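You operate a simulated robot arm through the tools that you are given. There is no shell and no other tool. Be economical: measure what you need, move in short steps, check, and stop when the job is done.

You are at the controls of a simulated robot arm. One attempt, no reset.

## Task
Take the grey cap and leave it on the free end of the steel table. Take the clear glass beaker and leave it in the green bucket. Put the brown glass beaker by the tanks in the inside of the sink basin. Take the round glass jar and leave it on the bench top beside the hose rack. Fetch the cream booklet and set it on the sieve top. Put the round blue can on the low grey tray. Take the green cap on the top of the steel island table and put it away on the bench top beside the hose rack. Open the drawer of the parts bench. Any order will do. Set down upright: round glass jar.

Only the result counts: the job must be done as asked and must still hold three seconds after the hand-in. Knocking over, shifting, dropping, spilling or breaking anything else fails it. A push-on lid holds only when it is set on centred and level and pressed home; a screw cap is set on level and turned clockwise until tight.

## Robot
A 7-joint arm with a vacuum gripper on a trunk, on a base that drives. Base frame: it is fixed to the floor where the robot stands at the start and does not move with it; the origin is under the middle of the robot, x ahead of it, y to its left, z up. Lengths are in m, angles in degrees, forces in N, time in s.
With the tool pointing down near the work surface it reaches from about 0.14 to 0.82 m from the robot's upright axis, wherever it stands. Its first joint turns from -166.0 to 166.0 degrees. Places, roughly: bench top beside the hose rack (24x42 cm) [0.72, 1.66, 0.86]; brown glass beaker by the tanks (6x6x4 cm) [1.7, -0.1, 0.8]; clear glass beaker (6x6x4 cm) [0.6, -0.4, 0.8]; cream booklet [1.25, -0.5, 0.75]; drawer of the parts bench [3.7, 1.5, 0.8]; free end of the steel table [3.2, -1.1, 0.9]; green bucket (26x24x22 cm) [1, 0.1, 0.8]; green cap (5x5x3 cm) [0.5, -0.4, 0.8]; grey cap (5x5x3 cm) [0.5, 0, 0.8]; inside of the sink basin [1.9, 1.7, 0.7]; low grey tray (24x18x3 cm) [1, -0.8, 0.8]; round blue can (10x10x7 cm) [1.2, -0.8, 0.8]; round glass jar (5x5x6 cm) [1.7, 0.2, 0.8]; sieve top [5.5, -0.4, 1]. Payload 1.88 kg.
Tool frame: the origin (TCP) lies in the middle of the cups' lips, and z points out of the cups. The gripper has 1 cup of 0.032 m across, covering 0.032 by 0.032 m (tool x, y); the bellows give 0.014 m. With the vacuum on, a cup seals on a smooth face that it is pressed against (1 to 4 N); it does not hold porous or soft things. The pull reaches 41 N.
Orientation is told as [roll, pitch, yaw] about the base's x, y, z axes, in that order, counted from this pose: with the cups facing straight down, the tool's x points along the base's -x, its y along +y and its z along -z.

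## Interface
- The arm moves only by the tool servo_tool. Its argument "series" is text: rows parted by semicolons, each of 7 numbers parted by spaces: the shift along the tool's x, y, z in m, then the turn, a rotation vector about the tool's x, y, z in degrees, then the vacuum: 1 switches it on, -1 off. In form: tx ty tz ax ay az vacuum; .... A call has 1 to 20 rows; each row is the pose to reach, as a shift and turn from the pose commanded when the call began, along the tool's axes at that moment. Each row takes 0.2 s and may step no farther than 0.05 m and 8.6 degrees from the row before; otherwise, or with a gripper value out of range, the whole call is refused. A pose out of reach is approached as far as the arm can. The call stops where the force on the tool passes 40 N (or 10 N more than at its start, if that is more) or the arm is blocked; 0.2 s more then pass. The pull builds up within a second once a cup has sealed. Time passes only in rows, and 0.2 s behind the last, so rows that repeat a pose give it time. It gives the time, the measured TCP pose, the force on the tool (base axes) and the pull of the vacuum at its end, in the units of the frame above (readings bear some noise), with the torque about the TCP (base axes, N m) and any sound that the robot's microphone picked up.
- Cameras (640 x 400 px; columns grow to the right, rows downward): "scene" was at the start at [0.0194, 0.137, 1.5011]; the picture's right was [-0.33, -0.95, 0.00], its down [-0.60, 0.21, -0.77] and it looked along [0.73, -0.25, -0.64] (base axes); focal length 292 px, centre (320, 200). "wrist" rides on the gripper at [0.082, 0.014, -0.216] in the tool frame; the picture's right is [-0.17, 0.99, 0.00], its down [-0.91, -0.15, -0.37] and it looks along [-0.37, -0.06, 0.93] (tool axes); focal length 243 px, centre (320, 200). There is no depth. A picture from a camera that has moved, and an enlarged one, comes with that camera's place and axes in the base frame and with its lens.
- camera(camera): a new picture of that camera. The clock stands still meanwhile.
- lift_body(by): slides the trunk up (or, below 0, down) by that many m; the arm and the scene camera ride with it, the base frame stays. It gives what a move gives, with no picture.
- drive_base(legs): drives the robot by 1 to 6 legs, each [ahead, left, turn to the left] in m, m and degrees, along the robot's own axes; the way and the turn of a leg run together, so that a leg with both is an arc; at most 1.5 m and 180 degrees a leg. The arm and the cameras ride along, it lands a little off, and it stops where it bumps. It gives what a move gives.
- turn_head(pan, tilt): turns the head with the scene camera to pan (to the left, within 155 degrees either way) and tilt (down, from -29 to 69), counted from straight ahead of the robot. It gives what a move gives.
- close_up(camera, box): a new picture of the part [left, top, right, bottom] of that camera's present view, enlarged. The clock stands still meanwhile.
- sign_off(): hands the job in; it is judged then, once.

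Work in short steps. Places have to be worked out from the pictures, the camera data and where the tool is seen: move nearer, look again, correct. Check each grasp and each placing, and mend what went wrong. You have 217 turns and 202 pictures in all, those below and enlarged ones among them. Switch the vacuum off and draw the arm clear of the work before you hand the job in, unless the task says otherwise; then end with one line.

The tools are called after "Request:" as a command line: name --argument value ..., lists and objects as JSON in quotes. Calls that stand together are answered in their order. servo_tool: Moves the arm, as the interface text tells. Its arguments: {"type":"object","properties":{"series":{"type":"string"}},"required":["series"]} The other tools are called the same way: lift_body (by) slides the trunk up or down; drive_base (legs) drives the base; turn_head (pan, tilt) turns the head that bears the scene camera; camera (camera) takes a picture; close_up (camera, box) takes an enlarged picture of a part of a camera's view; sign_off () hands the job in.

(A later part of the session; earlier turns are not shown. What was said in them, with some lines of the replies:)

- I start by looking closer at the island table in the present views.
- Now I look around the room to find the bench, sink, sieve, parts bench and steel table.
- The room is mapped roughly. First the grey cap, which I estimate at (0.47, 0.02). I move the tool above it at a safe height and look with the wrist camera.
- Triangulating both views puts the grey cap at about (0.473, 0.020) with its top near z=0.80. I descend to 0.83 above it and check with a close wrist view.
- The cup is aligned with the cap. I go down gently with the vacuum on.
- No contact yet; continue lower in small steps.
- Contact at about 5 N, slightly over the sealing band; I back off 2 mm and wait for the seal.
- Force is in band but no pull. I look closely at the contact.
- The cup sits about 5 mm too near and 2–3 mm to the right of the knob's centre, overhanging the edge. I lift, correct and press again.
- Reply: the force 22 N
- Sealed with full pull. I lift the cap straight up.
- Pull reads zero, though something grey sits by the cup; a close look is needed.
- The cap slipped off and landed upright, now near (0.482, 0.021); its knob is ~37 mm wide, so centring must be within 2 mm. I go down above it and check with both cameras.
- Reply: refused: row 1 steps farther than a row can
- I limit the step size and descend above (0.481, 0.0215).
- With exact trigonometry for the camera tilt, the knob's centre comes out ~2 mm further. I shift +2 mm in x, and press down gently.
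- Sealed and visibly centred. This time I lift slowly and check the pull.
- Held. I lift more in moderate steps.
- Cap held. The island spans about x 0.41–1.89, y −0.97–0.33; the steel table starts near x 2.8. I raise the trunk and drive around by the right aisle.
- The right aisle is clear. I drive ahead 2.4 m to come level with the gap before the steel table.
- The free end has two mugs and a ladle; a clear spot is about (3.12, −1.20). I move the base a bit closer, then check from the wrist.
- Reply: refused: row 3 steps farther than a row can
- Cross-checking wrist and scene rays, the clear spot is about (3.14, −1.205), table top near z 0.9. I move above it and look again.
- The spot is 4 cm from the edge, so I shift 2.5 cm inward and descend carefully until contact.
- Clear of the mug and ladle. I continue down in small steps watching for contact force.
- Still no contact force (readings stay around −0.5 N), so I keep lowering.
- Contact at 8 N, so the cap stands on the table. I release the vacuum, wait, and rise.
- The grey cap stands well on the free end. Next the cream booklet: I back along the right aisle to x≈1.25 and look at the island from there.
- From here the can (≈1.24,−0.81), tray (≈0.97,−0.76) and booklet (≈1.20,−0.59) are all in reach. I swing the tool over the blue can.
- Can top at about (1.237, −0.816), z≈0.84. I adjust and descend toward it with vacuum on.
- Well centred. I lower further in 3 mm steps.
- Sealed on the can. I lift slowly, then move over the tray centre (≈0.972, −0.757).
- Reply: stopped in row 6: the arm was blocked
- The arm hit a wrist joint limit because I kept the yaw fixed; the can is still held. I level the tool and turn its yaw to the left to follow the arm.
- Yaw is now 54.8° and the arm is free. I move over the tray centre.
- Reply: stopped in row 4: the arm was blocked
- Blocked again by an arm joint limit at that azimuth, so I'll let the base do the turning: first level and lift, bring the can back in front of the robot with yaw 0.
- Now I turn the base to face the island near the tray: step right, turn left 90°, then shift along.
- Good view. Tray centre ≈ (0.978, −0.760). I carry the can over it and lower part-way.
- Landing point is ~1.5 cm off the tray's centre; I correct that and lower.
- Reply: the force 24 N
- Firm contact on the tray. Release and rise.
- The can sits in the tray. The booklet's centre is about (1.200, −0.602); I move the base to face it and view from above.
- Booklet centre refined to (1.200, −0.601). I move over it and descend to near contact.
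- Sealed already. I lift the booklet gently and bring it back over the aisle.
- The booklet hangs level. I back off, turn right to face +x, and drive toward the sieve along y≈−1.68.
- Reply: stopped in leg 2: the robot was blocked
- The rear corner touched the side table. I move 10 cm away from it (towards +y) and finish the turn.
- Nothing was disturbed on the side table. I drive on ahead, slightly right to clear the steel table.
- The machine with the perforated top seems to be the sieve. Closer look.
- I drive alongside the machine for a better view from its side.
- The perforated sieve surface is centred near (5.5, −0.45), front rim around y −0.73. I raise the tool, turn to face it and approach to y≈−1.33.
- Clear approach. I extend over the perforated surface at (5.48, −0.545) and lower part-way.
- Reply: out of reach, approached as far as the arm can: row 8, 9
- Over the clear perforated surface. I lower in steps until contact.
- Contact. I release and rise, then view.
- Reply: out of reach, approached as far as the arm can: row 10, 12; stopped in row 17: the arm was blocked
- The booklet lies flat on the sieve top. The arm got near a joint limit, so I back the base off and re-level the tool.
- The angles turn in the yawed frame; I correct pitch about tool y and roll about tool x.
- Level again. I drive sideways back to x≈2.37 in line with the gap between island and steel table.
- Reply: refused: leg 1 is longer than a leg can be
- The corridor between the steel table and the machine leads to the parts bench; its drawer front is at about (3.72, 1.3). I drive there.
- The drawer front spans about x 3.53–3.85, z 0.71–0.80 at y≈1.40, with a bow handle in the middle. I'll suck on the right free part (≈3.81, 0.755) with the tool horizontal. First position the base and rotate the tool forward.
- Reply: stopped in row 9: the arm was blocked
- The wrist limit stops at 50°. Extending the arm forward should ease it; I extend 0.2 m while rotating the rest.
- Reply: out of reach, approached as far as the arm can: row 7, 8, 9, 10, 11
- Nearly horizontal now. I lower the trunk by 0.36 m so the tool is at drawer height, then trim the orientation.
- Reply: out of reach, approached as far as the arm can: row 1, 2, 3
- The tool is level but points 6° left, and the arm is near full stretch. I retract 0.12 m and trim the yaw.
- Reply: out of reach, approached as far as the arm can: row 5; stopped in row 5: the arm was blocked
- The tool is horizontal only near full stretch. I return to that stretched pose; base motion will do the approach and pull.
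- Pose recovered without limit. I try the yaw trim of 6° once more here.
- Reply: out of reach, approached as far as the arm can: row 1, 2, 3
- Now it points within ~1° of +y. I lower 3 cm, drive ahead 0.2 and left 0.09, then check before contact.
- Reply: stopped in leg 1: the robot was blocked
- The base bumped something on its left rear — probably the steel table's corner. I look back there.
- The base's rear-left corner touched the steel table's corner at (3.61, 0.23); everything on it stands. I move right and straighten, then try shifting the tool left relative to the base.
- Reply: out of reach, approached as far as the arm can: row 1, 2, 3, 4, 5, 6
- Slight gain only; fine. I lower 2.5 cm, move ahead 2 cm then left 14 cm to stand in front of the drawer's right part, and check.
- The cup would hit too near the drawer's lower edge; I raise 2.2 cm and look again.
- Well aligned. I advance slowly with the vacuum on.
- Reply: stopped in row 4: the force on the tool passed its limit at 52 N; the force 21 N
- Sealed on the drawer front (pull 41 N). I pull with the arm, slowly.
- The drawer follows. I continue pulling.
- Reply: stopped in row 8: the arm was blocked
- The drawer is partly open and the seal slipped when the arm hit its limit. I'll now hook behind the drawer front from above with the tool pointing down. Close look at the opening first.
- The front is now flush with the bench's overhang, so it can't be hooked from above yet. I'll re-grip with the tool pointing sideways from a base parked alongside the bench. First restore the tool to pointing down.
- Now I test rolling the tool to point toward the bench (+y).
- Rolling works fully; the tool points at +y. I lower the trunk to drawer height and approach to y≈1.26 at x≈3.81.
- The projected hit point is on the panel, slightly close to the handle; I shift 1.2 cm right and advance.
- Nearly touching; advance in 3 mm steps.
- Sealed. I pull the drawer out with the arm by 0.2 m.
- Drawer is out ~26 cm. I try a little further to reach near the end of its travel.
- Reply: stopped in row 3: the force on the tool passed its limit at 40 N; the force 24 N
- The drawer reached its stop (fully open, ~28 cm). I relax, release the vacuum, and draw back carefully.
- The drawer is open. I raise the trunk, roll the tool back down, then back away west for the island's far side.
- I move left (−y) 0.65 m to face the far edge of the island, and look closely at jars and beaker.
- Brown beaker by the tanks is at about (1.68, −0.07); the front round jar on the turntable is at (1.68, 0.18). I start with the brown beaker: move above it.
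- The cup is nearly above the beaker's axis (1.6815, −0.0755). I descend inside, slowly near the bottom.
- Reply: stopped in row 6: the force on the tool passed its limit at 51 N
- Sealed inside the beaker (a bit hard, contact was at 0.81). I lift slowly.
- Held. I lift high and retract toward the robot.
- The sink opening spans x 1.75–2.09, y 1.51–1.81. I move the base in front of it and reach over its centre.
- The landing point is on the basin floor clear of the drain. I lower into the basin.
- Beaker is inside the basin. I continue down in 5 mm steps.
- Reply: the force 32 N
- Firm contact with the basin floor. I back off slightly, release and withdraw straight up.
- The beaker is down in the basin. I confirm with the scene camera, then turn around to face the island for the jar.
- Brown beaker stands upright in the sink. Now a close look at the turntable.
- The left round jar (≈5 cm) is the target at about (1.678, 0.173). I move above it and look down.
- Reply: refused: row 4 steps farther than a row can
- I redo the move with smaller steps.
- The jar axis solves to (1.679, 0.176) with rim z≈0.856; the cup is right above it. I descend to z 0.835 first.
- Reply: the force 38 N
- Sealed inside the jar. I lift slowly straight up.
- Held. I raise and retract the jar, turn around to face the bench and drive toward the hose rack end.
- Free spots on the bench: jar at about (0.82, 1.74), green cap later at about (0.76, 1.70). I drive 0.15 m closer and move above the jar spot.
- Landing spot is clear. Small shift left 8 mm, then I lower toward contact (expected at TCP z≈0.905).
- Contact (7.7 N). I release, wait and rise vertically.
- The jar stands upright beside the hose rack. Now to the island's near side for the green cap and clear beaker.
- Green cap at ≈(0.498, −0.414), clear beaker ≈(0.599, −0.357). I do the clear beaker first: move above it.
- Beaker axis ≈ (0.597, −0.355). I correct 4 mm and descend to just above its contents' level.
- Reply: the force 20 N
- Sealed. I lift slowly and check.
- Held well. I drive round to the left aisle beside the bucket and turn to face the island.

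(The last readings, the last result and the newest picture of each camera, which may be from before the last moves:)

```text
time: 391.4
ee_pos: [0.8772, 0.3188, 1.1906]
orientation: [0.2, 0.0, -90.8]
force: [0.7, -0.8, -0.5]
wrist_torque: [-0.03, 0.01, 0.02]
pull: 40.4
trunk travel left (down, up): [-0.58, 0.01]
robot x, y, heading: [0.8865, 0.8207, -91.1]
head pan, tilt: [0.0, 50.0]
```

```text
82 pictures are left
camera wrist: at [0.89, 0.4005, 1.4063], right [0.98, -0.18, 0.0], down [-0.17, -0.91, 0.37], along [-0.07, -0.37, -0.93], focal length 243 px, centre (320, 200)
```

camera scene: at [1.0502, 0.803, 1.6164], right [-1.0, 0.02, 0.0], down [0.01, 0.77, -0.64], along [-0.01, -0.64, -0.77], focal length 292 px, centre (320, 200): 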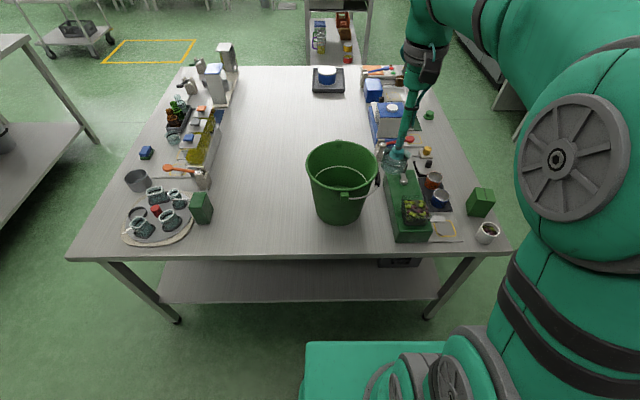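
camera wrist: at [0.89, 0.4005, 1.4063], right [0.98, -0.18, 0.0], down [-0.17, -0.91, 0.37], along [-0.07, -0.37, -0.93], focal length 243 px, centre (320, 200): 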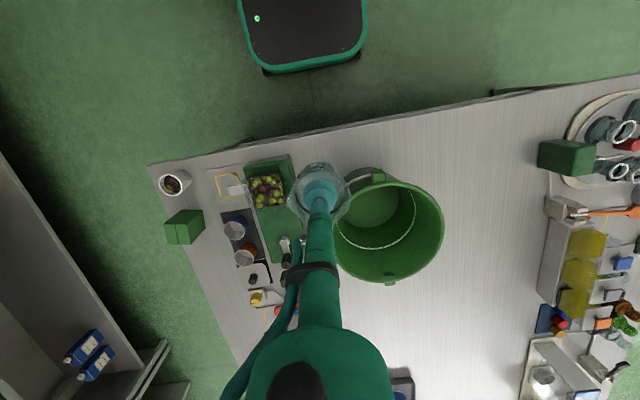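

Bucket centre ≈ (0.970, 0.140), rim z≈1.0. I move the beaker above it and verify from the wrist.

Request:
servo_tool --series "-0.035 0.019 0 0 0 0 1;-0.07 0.038 0 0 0 0 1;-0.105 0.057 0 0 0 0 1;-0.14 0.076 0 0 0 0 1;-0.178 0.0955 0 0 0 0 1;-0.178 0.0955 0 0 0 0 1"

Request:
camera --camera "wrist"

Request:
close_up --camera "scene" --box '[270, 90, 430, 230]'

```text
time: 392.8
ee_pos: [0.9689, 0.139, 1.1922]
orientation: [0.1, 0.0, -90.8]
force: [0.5, -0.2, -2.1]
wrist_torque: [0.02, 0.02, -0.02]
pull: 40.6
trunk travel left (down, up): [-0.58, 0.01]
robot x, y, heading: [0.8895, 0.823, -90.9]
head pan, tilt: [0.0, 50.0]
```

```text
81 pictures are left
camera wrist: at [0.983, 0.2207, 1.4064], right [0.98, -0.18, 0.0], down [-0.17, -0.91, 0.37], along [-0.07, -0.37, -0.93], focal length 243 px, centre (320, 200)
```

wrist: 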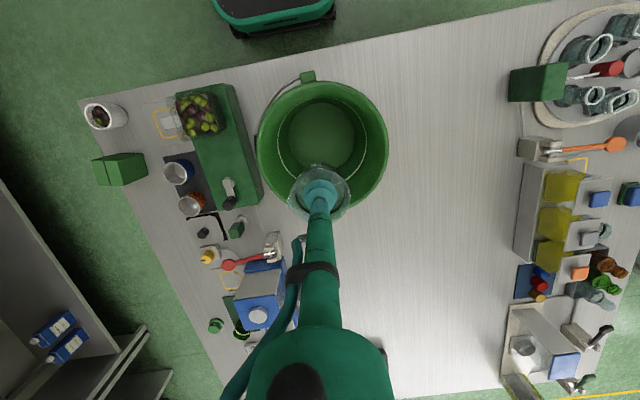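

```text
2.86 times, centred on (350, 160) of scene
camera zoom: at [1.0504, 0.8028, 1.6164], right [-1.0, 0.02, 0.0], down [0.01, 0.77, -0.64], along [-0.01, -0.64, -0.77], focal length 834 px, centre (234, 314)
```

zoom: 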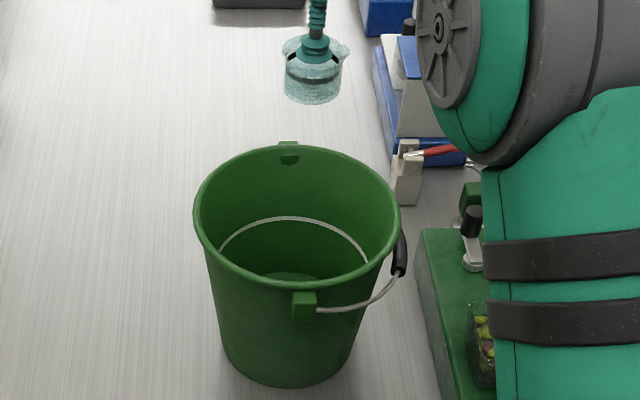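

Centred over the bucket. I lower into it.

Request:
servo_tool --series "0 0 0.04 0 0 0 1;0 0 0.08 0 0 0 1;0 0 0.12 0 0 0 1;0 0 0.16 0 0 0 1;0 0 0.2 0 0 0 1;0 0 0.24 0 0 0 1;0 0 0.28 0 0 0 1;0 0 0.31 0 0 0 1;0 0 0.33 0 0 0 1;0 0 0.335 0 0 0 1;0 0 0.335 0 0 0 1"

Request:
camera --camera "wrist"

Request:
close_up --camera "scene" --box '[270, 90, 430, 230]'

```text
time: 395.2
ee_pos: [0.9694, 0.1408, 0.8567]
orientation: [0.2, 0.0, -90.8]
force: [0.2, 0.2, -0.4]
wrist_torque: [-0.03, 0.02, 0.01]
pull: 40.7
trunk travel left (down, up): [-0.58, 0.01]
robot x, y, heading: [0.8866, 0.821, -90.7]
head pan, tilt: [0.0, 50.0]
```

```text
79 pictures are left
camera wrist: at [0.9836, 0.221, 1.0716], right [0.98, -0.18, 0.0], down [-0.17, -0.91, 0.37], along [-0.07, -0.37, -0.93], focal length 243 px, centre (320, 200)
```

wrist: 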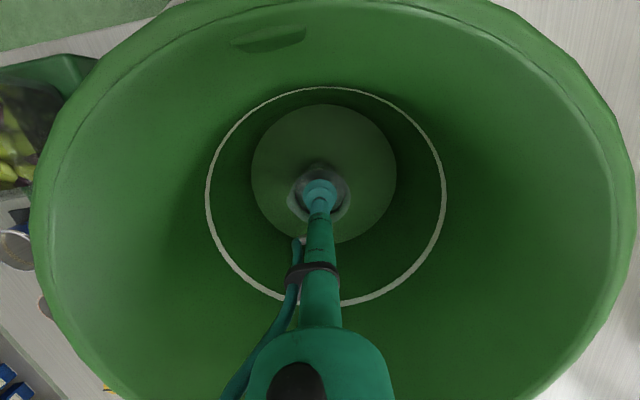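

```text
2.86 times, centred on (350, 160) of scene
camera zoom: at [1.0502, 0.8029, 1.6164], right [-1.0, 0.02, 0.0], down [0.01, 0.77, -0.64], along [-0.01, -0.64, -0.77], focal length 834 px, centre (234, 314)
```

zoom: 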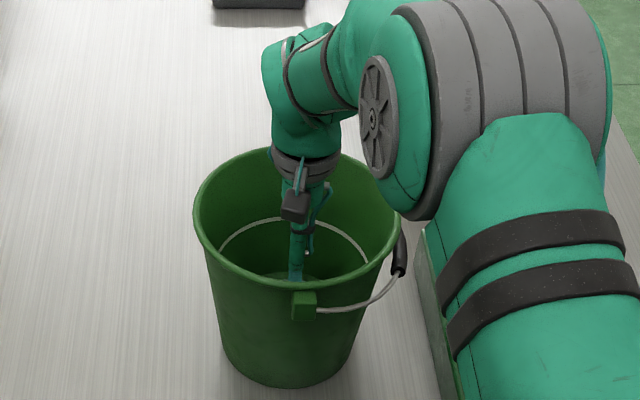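

Inside and centred on the floor disc; continue in small steps to contact.

Request:
servo_tool --series "0 0 0.004 0 0 0 1;0 0 0.008 0 0 0 1;0 0 0.012 0 0 0 1;0 0 0.015 0 0 0 1;0 0 0.015 0 0 0 1"

```text
time: 396.4
ee_pos: [0.9707, 0.1376, 0.8443]
orientation: [0.1, -0.5, -90.8]
force: [-0.4, -1.0, 30.9]
wrist_torque: [-0.03, 0.09, 0.01]
pull: 40.6
trunk travel left (down, up): [-0.58, 0.01]
robot x, y, heading: [0.8831, 0.8205, -90.7]
head pan, tilt: [0.0, 50.0]
```

Contact with the bucket floor. Ease off, release, and rise straight up.

Request:
servo_tool --series "0 0 -0.004 0 0 0 -1;0 0 -0.004 0 0 0 -1;0 0 -0.004 0 0 0 -1;0 0 -0.004 0 0 0 -1;0 0 -0.004 0 0 0 -1;0 0 -0.01 0 0 0 -1;0 0 -0.02 0 0 0 -1;0 0 -0.04 0 0 0 -1;0 0 -0.08 0 0 0 -1;0 0 -0.12 0 0 0 -1;0 0 -0.16 0 0 0 -1;0 0 -0.2 0 0 0 -1;0 0 -0.24 0 0 0 -1;0 0 -0.28 0 0 0 -1;0 0 -0.32 0 0 0 -1;0 0 -0.35 0 0 0 -1;0 0 -0.35 0 0 0 -1"

Request:
camera --camera "wrist"

```text
time: 400.0
ee_pos: [0.9689, 0.1402, 1.1909]
orientation: [0.1, 0.0, -90.8]
force: [0.2, 0.6, -0.4]
wrist_torque: [0.0, 0.0, -0.02]
pull: 0.1
trunk travel left (down, up): [-0.58, 0.01]
robot x, y, heading: [0.8891, 0.8204, -91.0]
head pan, tilt: [0.0, 50.0]
```

```text
77 pictures are left
camera wrist: at [0.9829, 0.222, 1.4066], right [0.98, -0.18, 0.0], down [-0.17, -0.91, 0.37], along [-0.07, -0.37, -0.93], focal length 243 px, centre (320, 200)
```

wrist: 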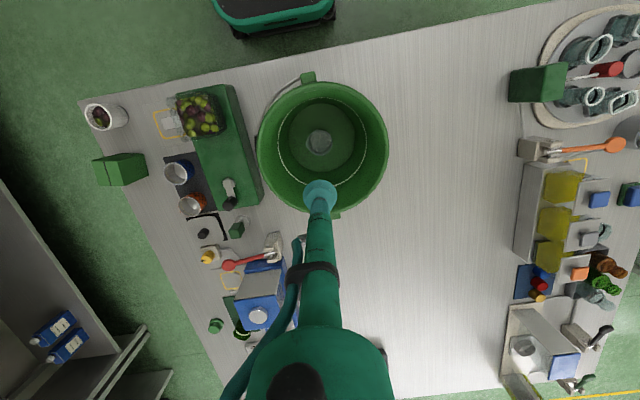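

The clear beaker stands in the bucket. Now back to the near side for the green cap.

Request:
servo_tool --series "0.04 0 0 0 0 0 -1;0.08 0 0 0 0 0 -1;0.12 -0.01 0 0 0 0 -1;0.16 -0.03 0 0 0 0 -1;0.18 -0.05 0 0 0 0 -1;0.18 -0.07 0 0 0 0 -1"

Request:
drive_base --legs '[[0, 0, 91], [-0.93, 0, 0], [0, -1.2, 0]]'

Request:
turn_head --pan 0 --tilt 50

Request:
close_up --camera "scene" --box '[340, 190, 460, 265]'

```text
time: 401.4
ee_pos: [0.9012, 0.3204, 1.1897]
orientation: [0.2, 0.0, -90.8]
force: [-0.5, 0.9, -0.2]
wrist_torque: [0.02, 0.01, 0.01]
pull: 0.0
trunk travel left (down, up): [-0.58, 0.01]
robot x, y, heading: [0.8842, 0.8221, -90.8]
head pan, tilt: [0.0, 50.0]
```

```text
time: 415.8
ee_pos: [0.4583, -0.3563, 1.1909]
orientation: [0.3, 0.1, -0.1]
force: [-0.5, 0.1, -0.6]
wrist_torque: [-0.01, 0.01, 0.0]
pull: 0.1
trunk travel left (down, up): [-0.58, 0.01]
robot x, y, heading: [-0.0413, -0.3783, -0.2]
head pan, tilt: [0.0, 50.0]
```

```text
time: 416.4
ee_pos: [0.4567, -0.3554, 1.1898]
orientation: [0.2, 0.0, -0.1]
force: [0.0, 0.9, -0.8]
wrist_torque: [-0.01, 0.03, -0.02]
pull: 0.0
trunk travel left (down, up): [-0.58, 0.01]
robot x, y, heading: [-0.0427, -0.377, -0.4]
head pan, tilt: [0.0, 50.0]
```

```text
5.33 times, centred on (400, 228) of scene
camera zoom: at [-0.0276, -0.2117, 1.6164], right [0.0, -1.0, 0.0], down [-0.77, 0.0, -0.64], along [0.64, 0.0, -0.77], focal length 1556 px, centre (-107, 53)
```

zoom: 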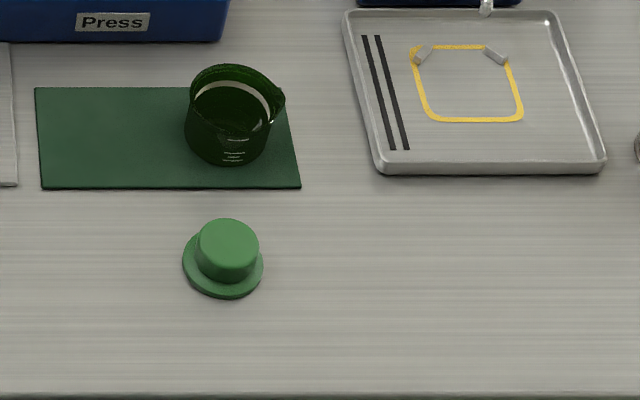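

Green cap ≈ (0.500, −0.4225). I move above it and check with the wrist camera.

Request:
servo_tool --series "-0.02 -0.033 0.02 0 0 0 -1;-0.042 -0.067 0.04 0 0 0 -1;-0.042 -0.067 0.085 0 0 0 -1;-0.042 -0.067 0.13 0 0 0 -1;-0.042 -0.067 0.17 0 0 0 -1;-0.042 -0.067 0.21 0 0 0 -1;-0.042 -0.067 0.21 0 0 0 -1"

Request:
close_up --camera "wrist" --box '[240, 110, 400, 210]'

```text
time: 418.0
ee_pos: [0.4999, -0.4225, 0.9795]
orientation: [0.3, -0.1, -0.1]
force: [-0.6, 0.6, 0.0]
wrist_torque: [-0.02, -0.02, 0.02]
pull: 0.0
trunk travel left (down, up): [-0.58, 0.01]
robot x, y, heading: [-0.045, -0.3804, 0.0]
head pan, tilt: [0.0, 50.0]
```

```text
4.00 times, centred on (320, 160) of wrist
camera zoom: at [0.4181, -0.4095, 1.1946], right [0.17, 0.99, 0.0], down [0.91, -0.16, 0.37], along [0.37, -0.06, -0.93], focal length 970 px, centre (320, 360)
```

zoom: 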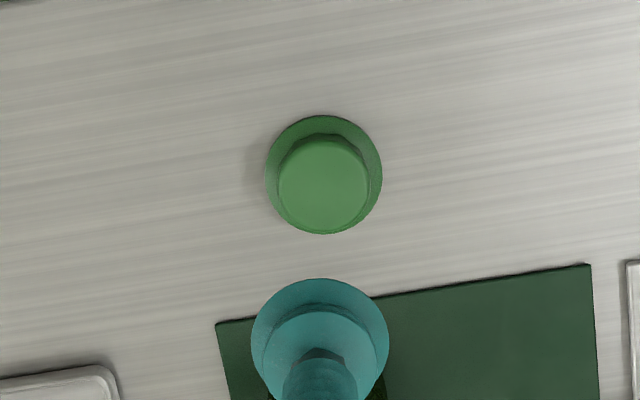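

Aligned within 1 mm. I descend and press gently with the vacuum on.

Request:
servo_tool --series "0 0 0.04 0 0 0 1;0 0 0.08 0 0 0 1;0 0 0.12 0 0 0 1;0 0 0.15 0 0 0 1;0 0 0.165 0 0 0 1;0 0 0.172 0 0 0 1;0 0 0.177 0 0 0 1;0 0 0.179 0 0 0 1;0 0 0.179 0 0 0 1;0 0 0.179 0 0 0 1;0 0 0.179 0 0 0 1"

```text
time: 420.4
ee_pos: [0.4995, -0.4223, 0.8016]
orientation: [0.1, 0.0, 0.0]
force: [2.1, 1.9, 19.3]
wrist_torque: [0.04, -0.03, 0.01]
pull: 40.7
trunk travel left (down, up): [-0.58, 0.01]
robot x, y, heading: [-0.0408, -0.3768, -0.2]
head pan, tilt: [0.0, 50.0]
```

Sealed. Lift slowly as with the grey cap.

Request:
servo_tool --series "0 0 -0.003 0 0 0 1;0 0 -0.006 0 0 0 1;0 0 -0.009 0 0 0 1;0 0 -0.013 0 0 0 1;0 0 -0.02 0 0 0 1;0 0 -0.035 0 0 0 1;0 0 -0.055 0 0 0 1;0 0 -0.08 0 0 0 1;0 0 -0.105 0 0 0 1;0 0 -0.13 0 0 0 1;0 0 -0.155 0 0 0 1;0 0 -0.18 0 0 0 1;0 0 -0.21 0 0 0 1;0 0 -0.24 0 0 0 1;0 0 -0.27 0 0 0 1;0 0 -0.3 0 0 0 1;0 0 -0.33 0 0 0 1;0 0 -0.35 0 0 0 1;0 0 -0.35 0 0 0 1"

```text
time: 424.4
ee_pos: [0.4988, -0.4232, 1.1512]
orientation: [0.2, -0.1, 0.0]
force: [0.2, -0.2, -0.2]
wrist_torque: [0.0, -0.01, 0.03]
pull: 40.4
trunk travel left (down, up): [-0.58, 0.01]
robot x, y, heading: [-0.0413, -0.3778, 0.1]
head pan, tilt: [0.0, 50.0]
```

Held. I drive to the hose-rack bench and face it.

Request:
drive_base --legs '[[0, 1.2, 0], [0.82, 0, 0], [0, 0, 90], [0.15, 0, 0]]'

Request:
turn_head --pan 10 --tilt 45

Request:
camera --camera "scene"

Request:
camera --camera "wrist"

```text
time: 439.3
ee_pos: [0.816, 1.518, 1.1511]
orientation: [0.2, 0.1, 90.4]
force: [-0.5, -0.4, -0.1]
wrist_torque: [-0.01, -0.01, -0.03]
pull: 40.8
trunk travel left (down, up): [-0.58, 0.01]
robot x, y, heading: [0.7734, 0.9707, 90.5]
head pan, tilt: [0.0, 50.0]
```

```text
time: 440.0
ee_pos: [0.8163, 1.5158, 1.1508]
orientation: [0.2, 0.0, 90.5]
force: [-0.3, -0.5, -0.8]
wrist_torque: [0.03, -0.02, 0.0]
pull: 40.6
trunk travel left (down, up): [-0.58, 0.01]
robot x, y, heading: [0.7744, 0.9745, 90.4]
head pan, tilt: [10.0, 45.0]
```

```text
74 pictures are left
camera scene: at [0.5953, 0.9938, 1.6233], right [0.98, 0.18, 0.0], down [0.13, -0.7, -0.71], along [-0.13, 0.7, -0.71], focal length 292 px, centre (320, 200)
```

scene: 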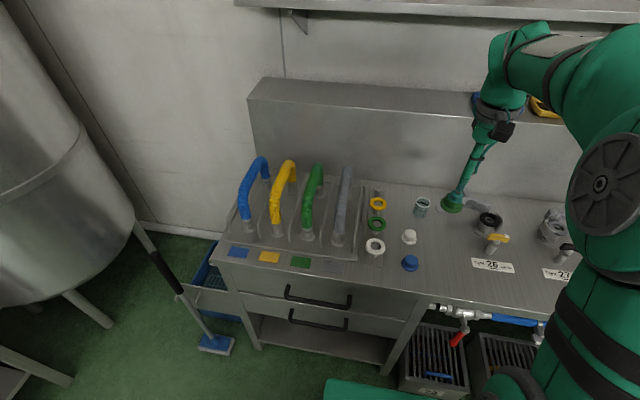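

```text
73 pictures are left
camera wrist: at [0.8033, 1.4347, 1.3661], right [-0.99, 0.16, 0.0], down [0.15, 0.92, 0.37], along [0.06, 0.37, -0.93], focal length 243 px, centre (320, 200)
```

wrist: 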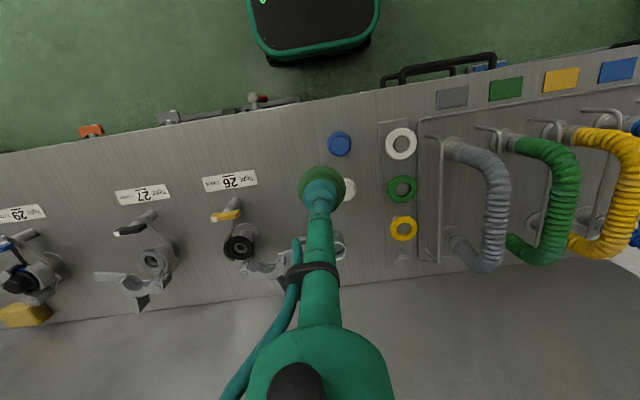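

I move the green cap above (0.75, 1.69), between jar, white cap and washers, lower partly and check.

Request:
servo_tool --series "-0.044 0.016 0 0 0 0 1;-0.088 0.032 0 0 0 0 1;-0.132 0.048 0 0 0 0 1;-0.1746 0.0645 0 0 0 0 1;-0.1746 0.0645 0.04 0 0 0 1;-0.1746 0.0645 0.08 0 0 0 1;-0.1746 0.0645 0.12 0 0 0 1;-0.1746 0.0645 0.16 0 0 0 1;-0.1746 0.0645 0.16 0 0 0 1"

Request:
camera --camera "wrist"

Request:
close_up --camera "scene" --box '[330, 150, 490, 290]'

```text
time: 442.0
ee_pos: [0.7482, 1.6903, 0.9896]
orientation: [0.2, 0.0, 90.5]
force: [-0.2, -0.2, -0.3]
wrist_torque: [-0.04, 0.0, 0.01]
pull: 40.4
trunk travel left (down, up): [-0.58, 0.01]
robot x, y, heading: [0.7742, 0.973, 90.5]
head pan, tilt: [10.0, 45.0]
```

```text
72 pictures are left
camera wrist: at [0.7359, 1.6085, 1.2057], right [-0.99, 0.16, 0.0], down [0.15, 0.92, 0.37], along [0.06, 0.37, -0.93], focal length 243 px, centre (320, 200)
```

wrist: 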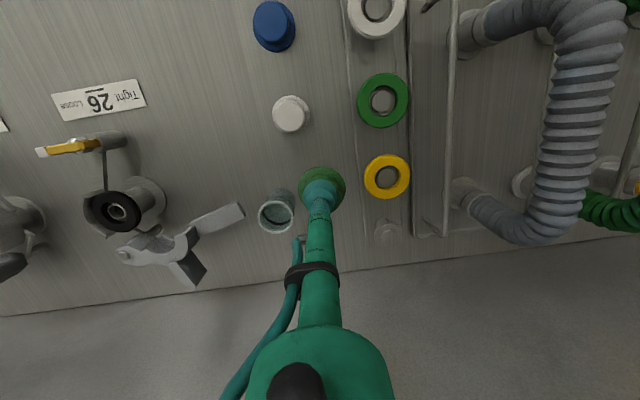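

```text
2.86 times, centred on (410, 220) of scene
camera zoom: at [0.5953, 0.9941, 1.6233], right [0.98, 0.18, 0.0], down [0.13, -0.7, -0.71], along [-0.13, 0.7, -0.71], focal length 834 px, centre (63, 143)
```

zoom: 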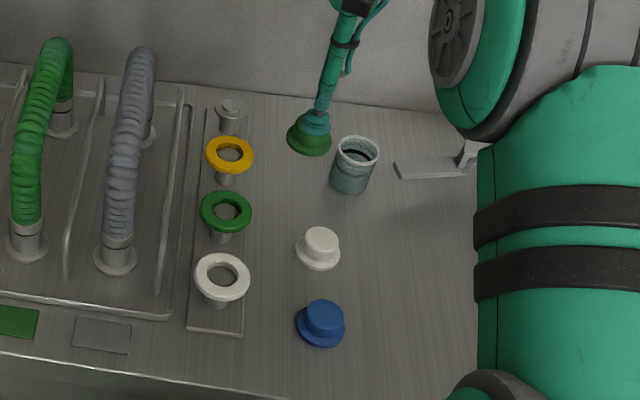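

Landing spot is clear with 2–3 cm gaps. I lower to z 0.91, then gently to contact.

Request:
servo_tool --series "0 0 0.03 0 0 0 1;0 0 0.055 0 0 0 1;0 0 0.07 0 0 0 1;0 0 0.08 0 0 0 1;0 0 0.084 0 0 0 1;0 0 0.084 0 0 0 1"

Request:
servo_tool --series "0 0 0.003 0 0 0 1;0 0 0.006 0 0 0 1;0 0 0.006 0 0 0 1"

```text
time: 443.4
ee_pos: [0.7487, 1.6911, 0.907]
orientation: [0.2, 0.1, 90.5]
force: [-0.7, 0.0, -1.5]
wrist_torque: [0.0, -0.02, 0.0]
pull: 40.2
trunk travel left (down, up): [-0.58, 0.01]
robot x, y, heading: [0.7786, 0.9737, 90.4]
head pan, tilt: [10.0, 45.0]
```

```text
time: 444.2
ee_pos: [0.7494, 1.6901, 0.9012]
orientation: [0.2, 0.0, 90.5]
force: [0.1, 0.4, -1.6]
wrist_torque: [0.0, 0.0, 0.0]
pull: 40.8
trunk travel left (down, up): [-0.58, 0.01]
robot x, y, heading: [0.777, 0.9763, 90.3]
head pan, tilt: [10.0, 45.0]
```

Request:
servo_tool --series "0 0 0.003 0 0 0 1;0 0 0.006 0 0 0 1;0 0 0.009 0 0 0 1;0 0 0.009 0 0 0 1"

```text
time: 445.2
ee_pos: [0.7494, 1.6908, 0.8914]
orientation: [0.2, 0.2, 90.5]
force: [-0.7, 0.5, -0.6]
wrist_torque: [0.0, -0.01, -0.03]
pull: 40.2
trunk travel left (down, up): [-0.58, 0.01]
robot x, y, heading: [0.7751, 0.9721, 90.2]
head pan, tilt: [10.0, 45.0]
```

Request:
servo_tool --series "0 0 0.002 0 0 0 1;0 0 0.004 0 0 0 1;0 0 0.004 0 0 0 1"

```text
time: 446.0
ee_pos: [0.7496, 1.6907, 0.8882]
orientation: [0.2, 0.0, 90.5]
force: [-0.4, 0.8, 0.3]
wrist_torque: [-0.03, 0.0, 0.0]
pull: 40.8
trunk travel left (down, up): [-0.58, 0.01]
robot x, y, heading: [0.772, 0.9741, 90.3]
head pan, tilt: [10.0, 45.0]
```

Request:
servo_tool --series "0 0 0.003 0 0 0 1;0 0 0.005 0 0 0 1;0 0 0.005 0 0 0 1"

```text
time: 446.8
ee_pos: [0.7497, 1.6904, 0.8854]
orientation: [0.2, -0.3, 90.5]
force: [0.6, -1.2, 17.3]
wrist_torque: [-0.06, -0.02, -0.04]
pull: 40.8
trunk travel left (down, up): [-0.58, 0.01]
robot x, y, heading: [0.7744, 0.9709, 90.5]
head pan, tilt: [10.0, 45.0]
```

Contact. Ease off, release, and rise vertically, then retract.

Request:
servo_tool --series "0 0 -0.002 0 0 0 -1;0 0 -0.002 0 0 0 -1;0 0 -0.002 0 0 0 -1;0 0 -0.002 0 0 0 -1;0 0 -0.002 0 0 0 -1;0 0 -0.01 0 0 0 -1;0 0 -0.03 0 0 0 -1;0 0 -0.07 0 0 0 -1;0 0 -0.11 0 0 0 -1;0 0 -0.15 0 0 0 -1;0 0 -0.19 0 0 0 -1;0 0 -0.23 0 0 0 -1;0 0 -0.26 0 0 0 -1;0.04 0 -0.26 0 0 0 -1;0.08 0 -0.26 0 0 0 -1;0.12 0 -0.26 0 0 0 -1;0.16 0 -0.26 0 0 0 -1;0.2 0 -0.26 0 0 0 -1"

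Request:
close_up --camera "scene" --box '[330, 150, 490, 290]'

```text
time: 450.6
ee_pos: [0.7515, 1.4897, 1.1442]
orientation: [0.3, 0.0, 90.5]
force: [1.0, 1.1, -0.3]
wrist_torque: [0.01, 0.03, 0.01]
pull: 0.1
trunk travel left (down, up): [-0.58, 0.01]
robot x, y, heading: [0.7728, 0.9757, 90.4]
head pan, tilt: [10.0, 45.0]
```

```text
2.86 times, centred on (410, 220) of scene
camera zoom: at [0.5953, 0.9936, 1.6233], right [0.98, 0.18, 0.0], down [0.13, -0.7, -0.71], along [-0.13, 0.7, -0.71], focal length 834 px, centre (63, 143)
```

zoom: 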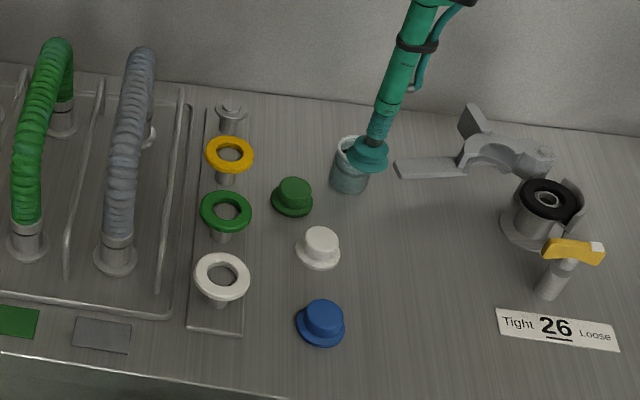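

Green cap and jar both stand on the bench beside the hose rack. I draw the robot clear of the bench before handing in.

Request:
drive_base --legs '[[-0.15, 0, 0]]'

Request:
turn_head --pan -50 --tilt 25

Request:
camera --camera "scene"

```text
time: 452.0
ee_pos: [0.753, 1.34, 1.1422]
orientation: [0.3, 0.0, 90.5]
force: [0.4, 0.3, 0.3]
wrist_torque: [0.04, -0.01, -0.01]
pull: 0.1
trunk travel left (down, up): [-0.58, 0.01]
robot x, y, heading: [0.7743, 0.8234, 90.8]
head pan, tilt: [10.0, 45.0]
```

```text
time: 453.3
ee_pos: [0.7521, 1.3411, 1.1437]
orientation: [0.2, 0.1, 90.5]
force: [-1.8, 0.0, 0.4]
wrist_torque: [0.0, -0.01, -0.04]
pull: 0.0
trunk travel left (down, up): [-0.58, 0.01]
robot x, y, heading: [0.7747, 0.8246, 90.2]
head pan, tilt: [-50.0, 25.0]
```

```text
69 pictures are left
camera scene: at [0.6812, 0.8226, 1.6538], right [0.65, -0.76, 0.0], down [-0.32, -0.27, -0.91], along [0.69, 0.59, -0.42], focal length 292 px, centre (320, 200)
```

scene: 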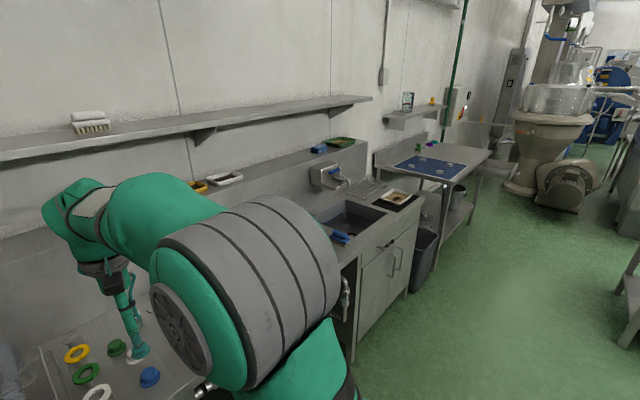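

Quick check that the drawer is still open.

Request:
close_up --camera "scene" --box '[400, 130, 520, 220]'

```text
4.44 times, centred on (460, 175) of scene
camera zoom: at [0.6812, 0.8226, 1.6538], right [0.65, -0.76, 0.0], down [-0.32, -0.27, -0.91], along [0.69, 0.59, -0.42], focal length 1297 px, centre (-302, 311)
```

zoom: 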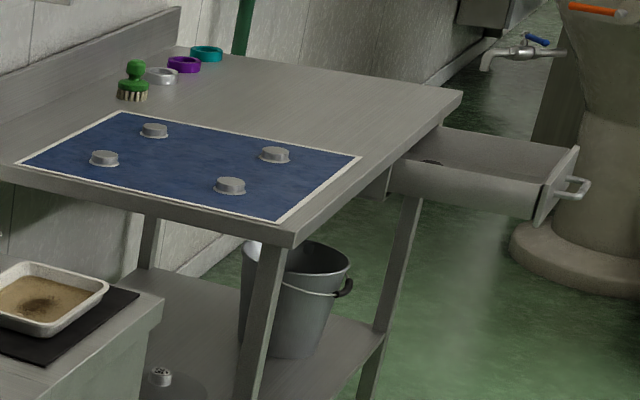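

The drawer is open, all items are placed, the vacuum is off and the arm is clear. I hand in.

Request:
sign_off

```text
The job is handed in.
```

All eight jobs were carried out and the work is handed in. I saw each item in its place after I released it, the jar is upright, and I checked the open drawer just before hand-in. Along the way the grey cap slipped from the cup once and landed upright on the island, and the base bumped the side table and the steel table once each; from the camera views, nothing on either moved.
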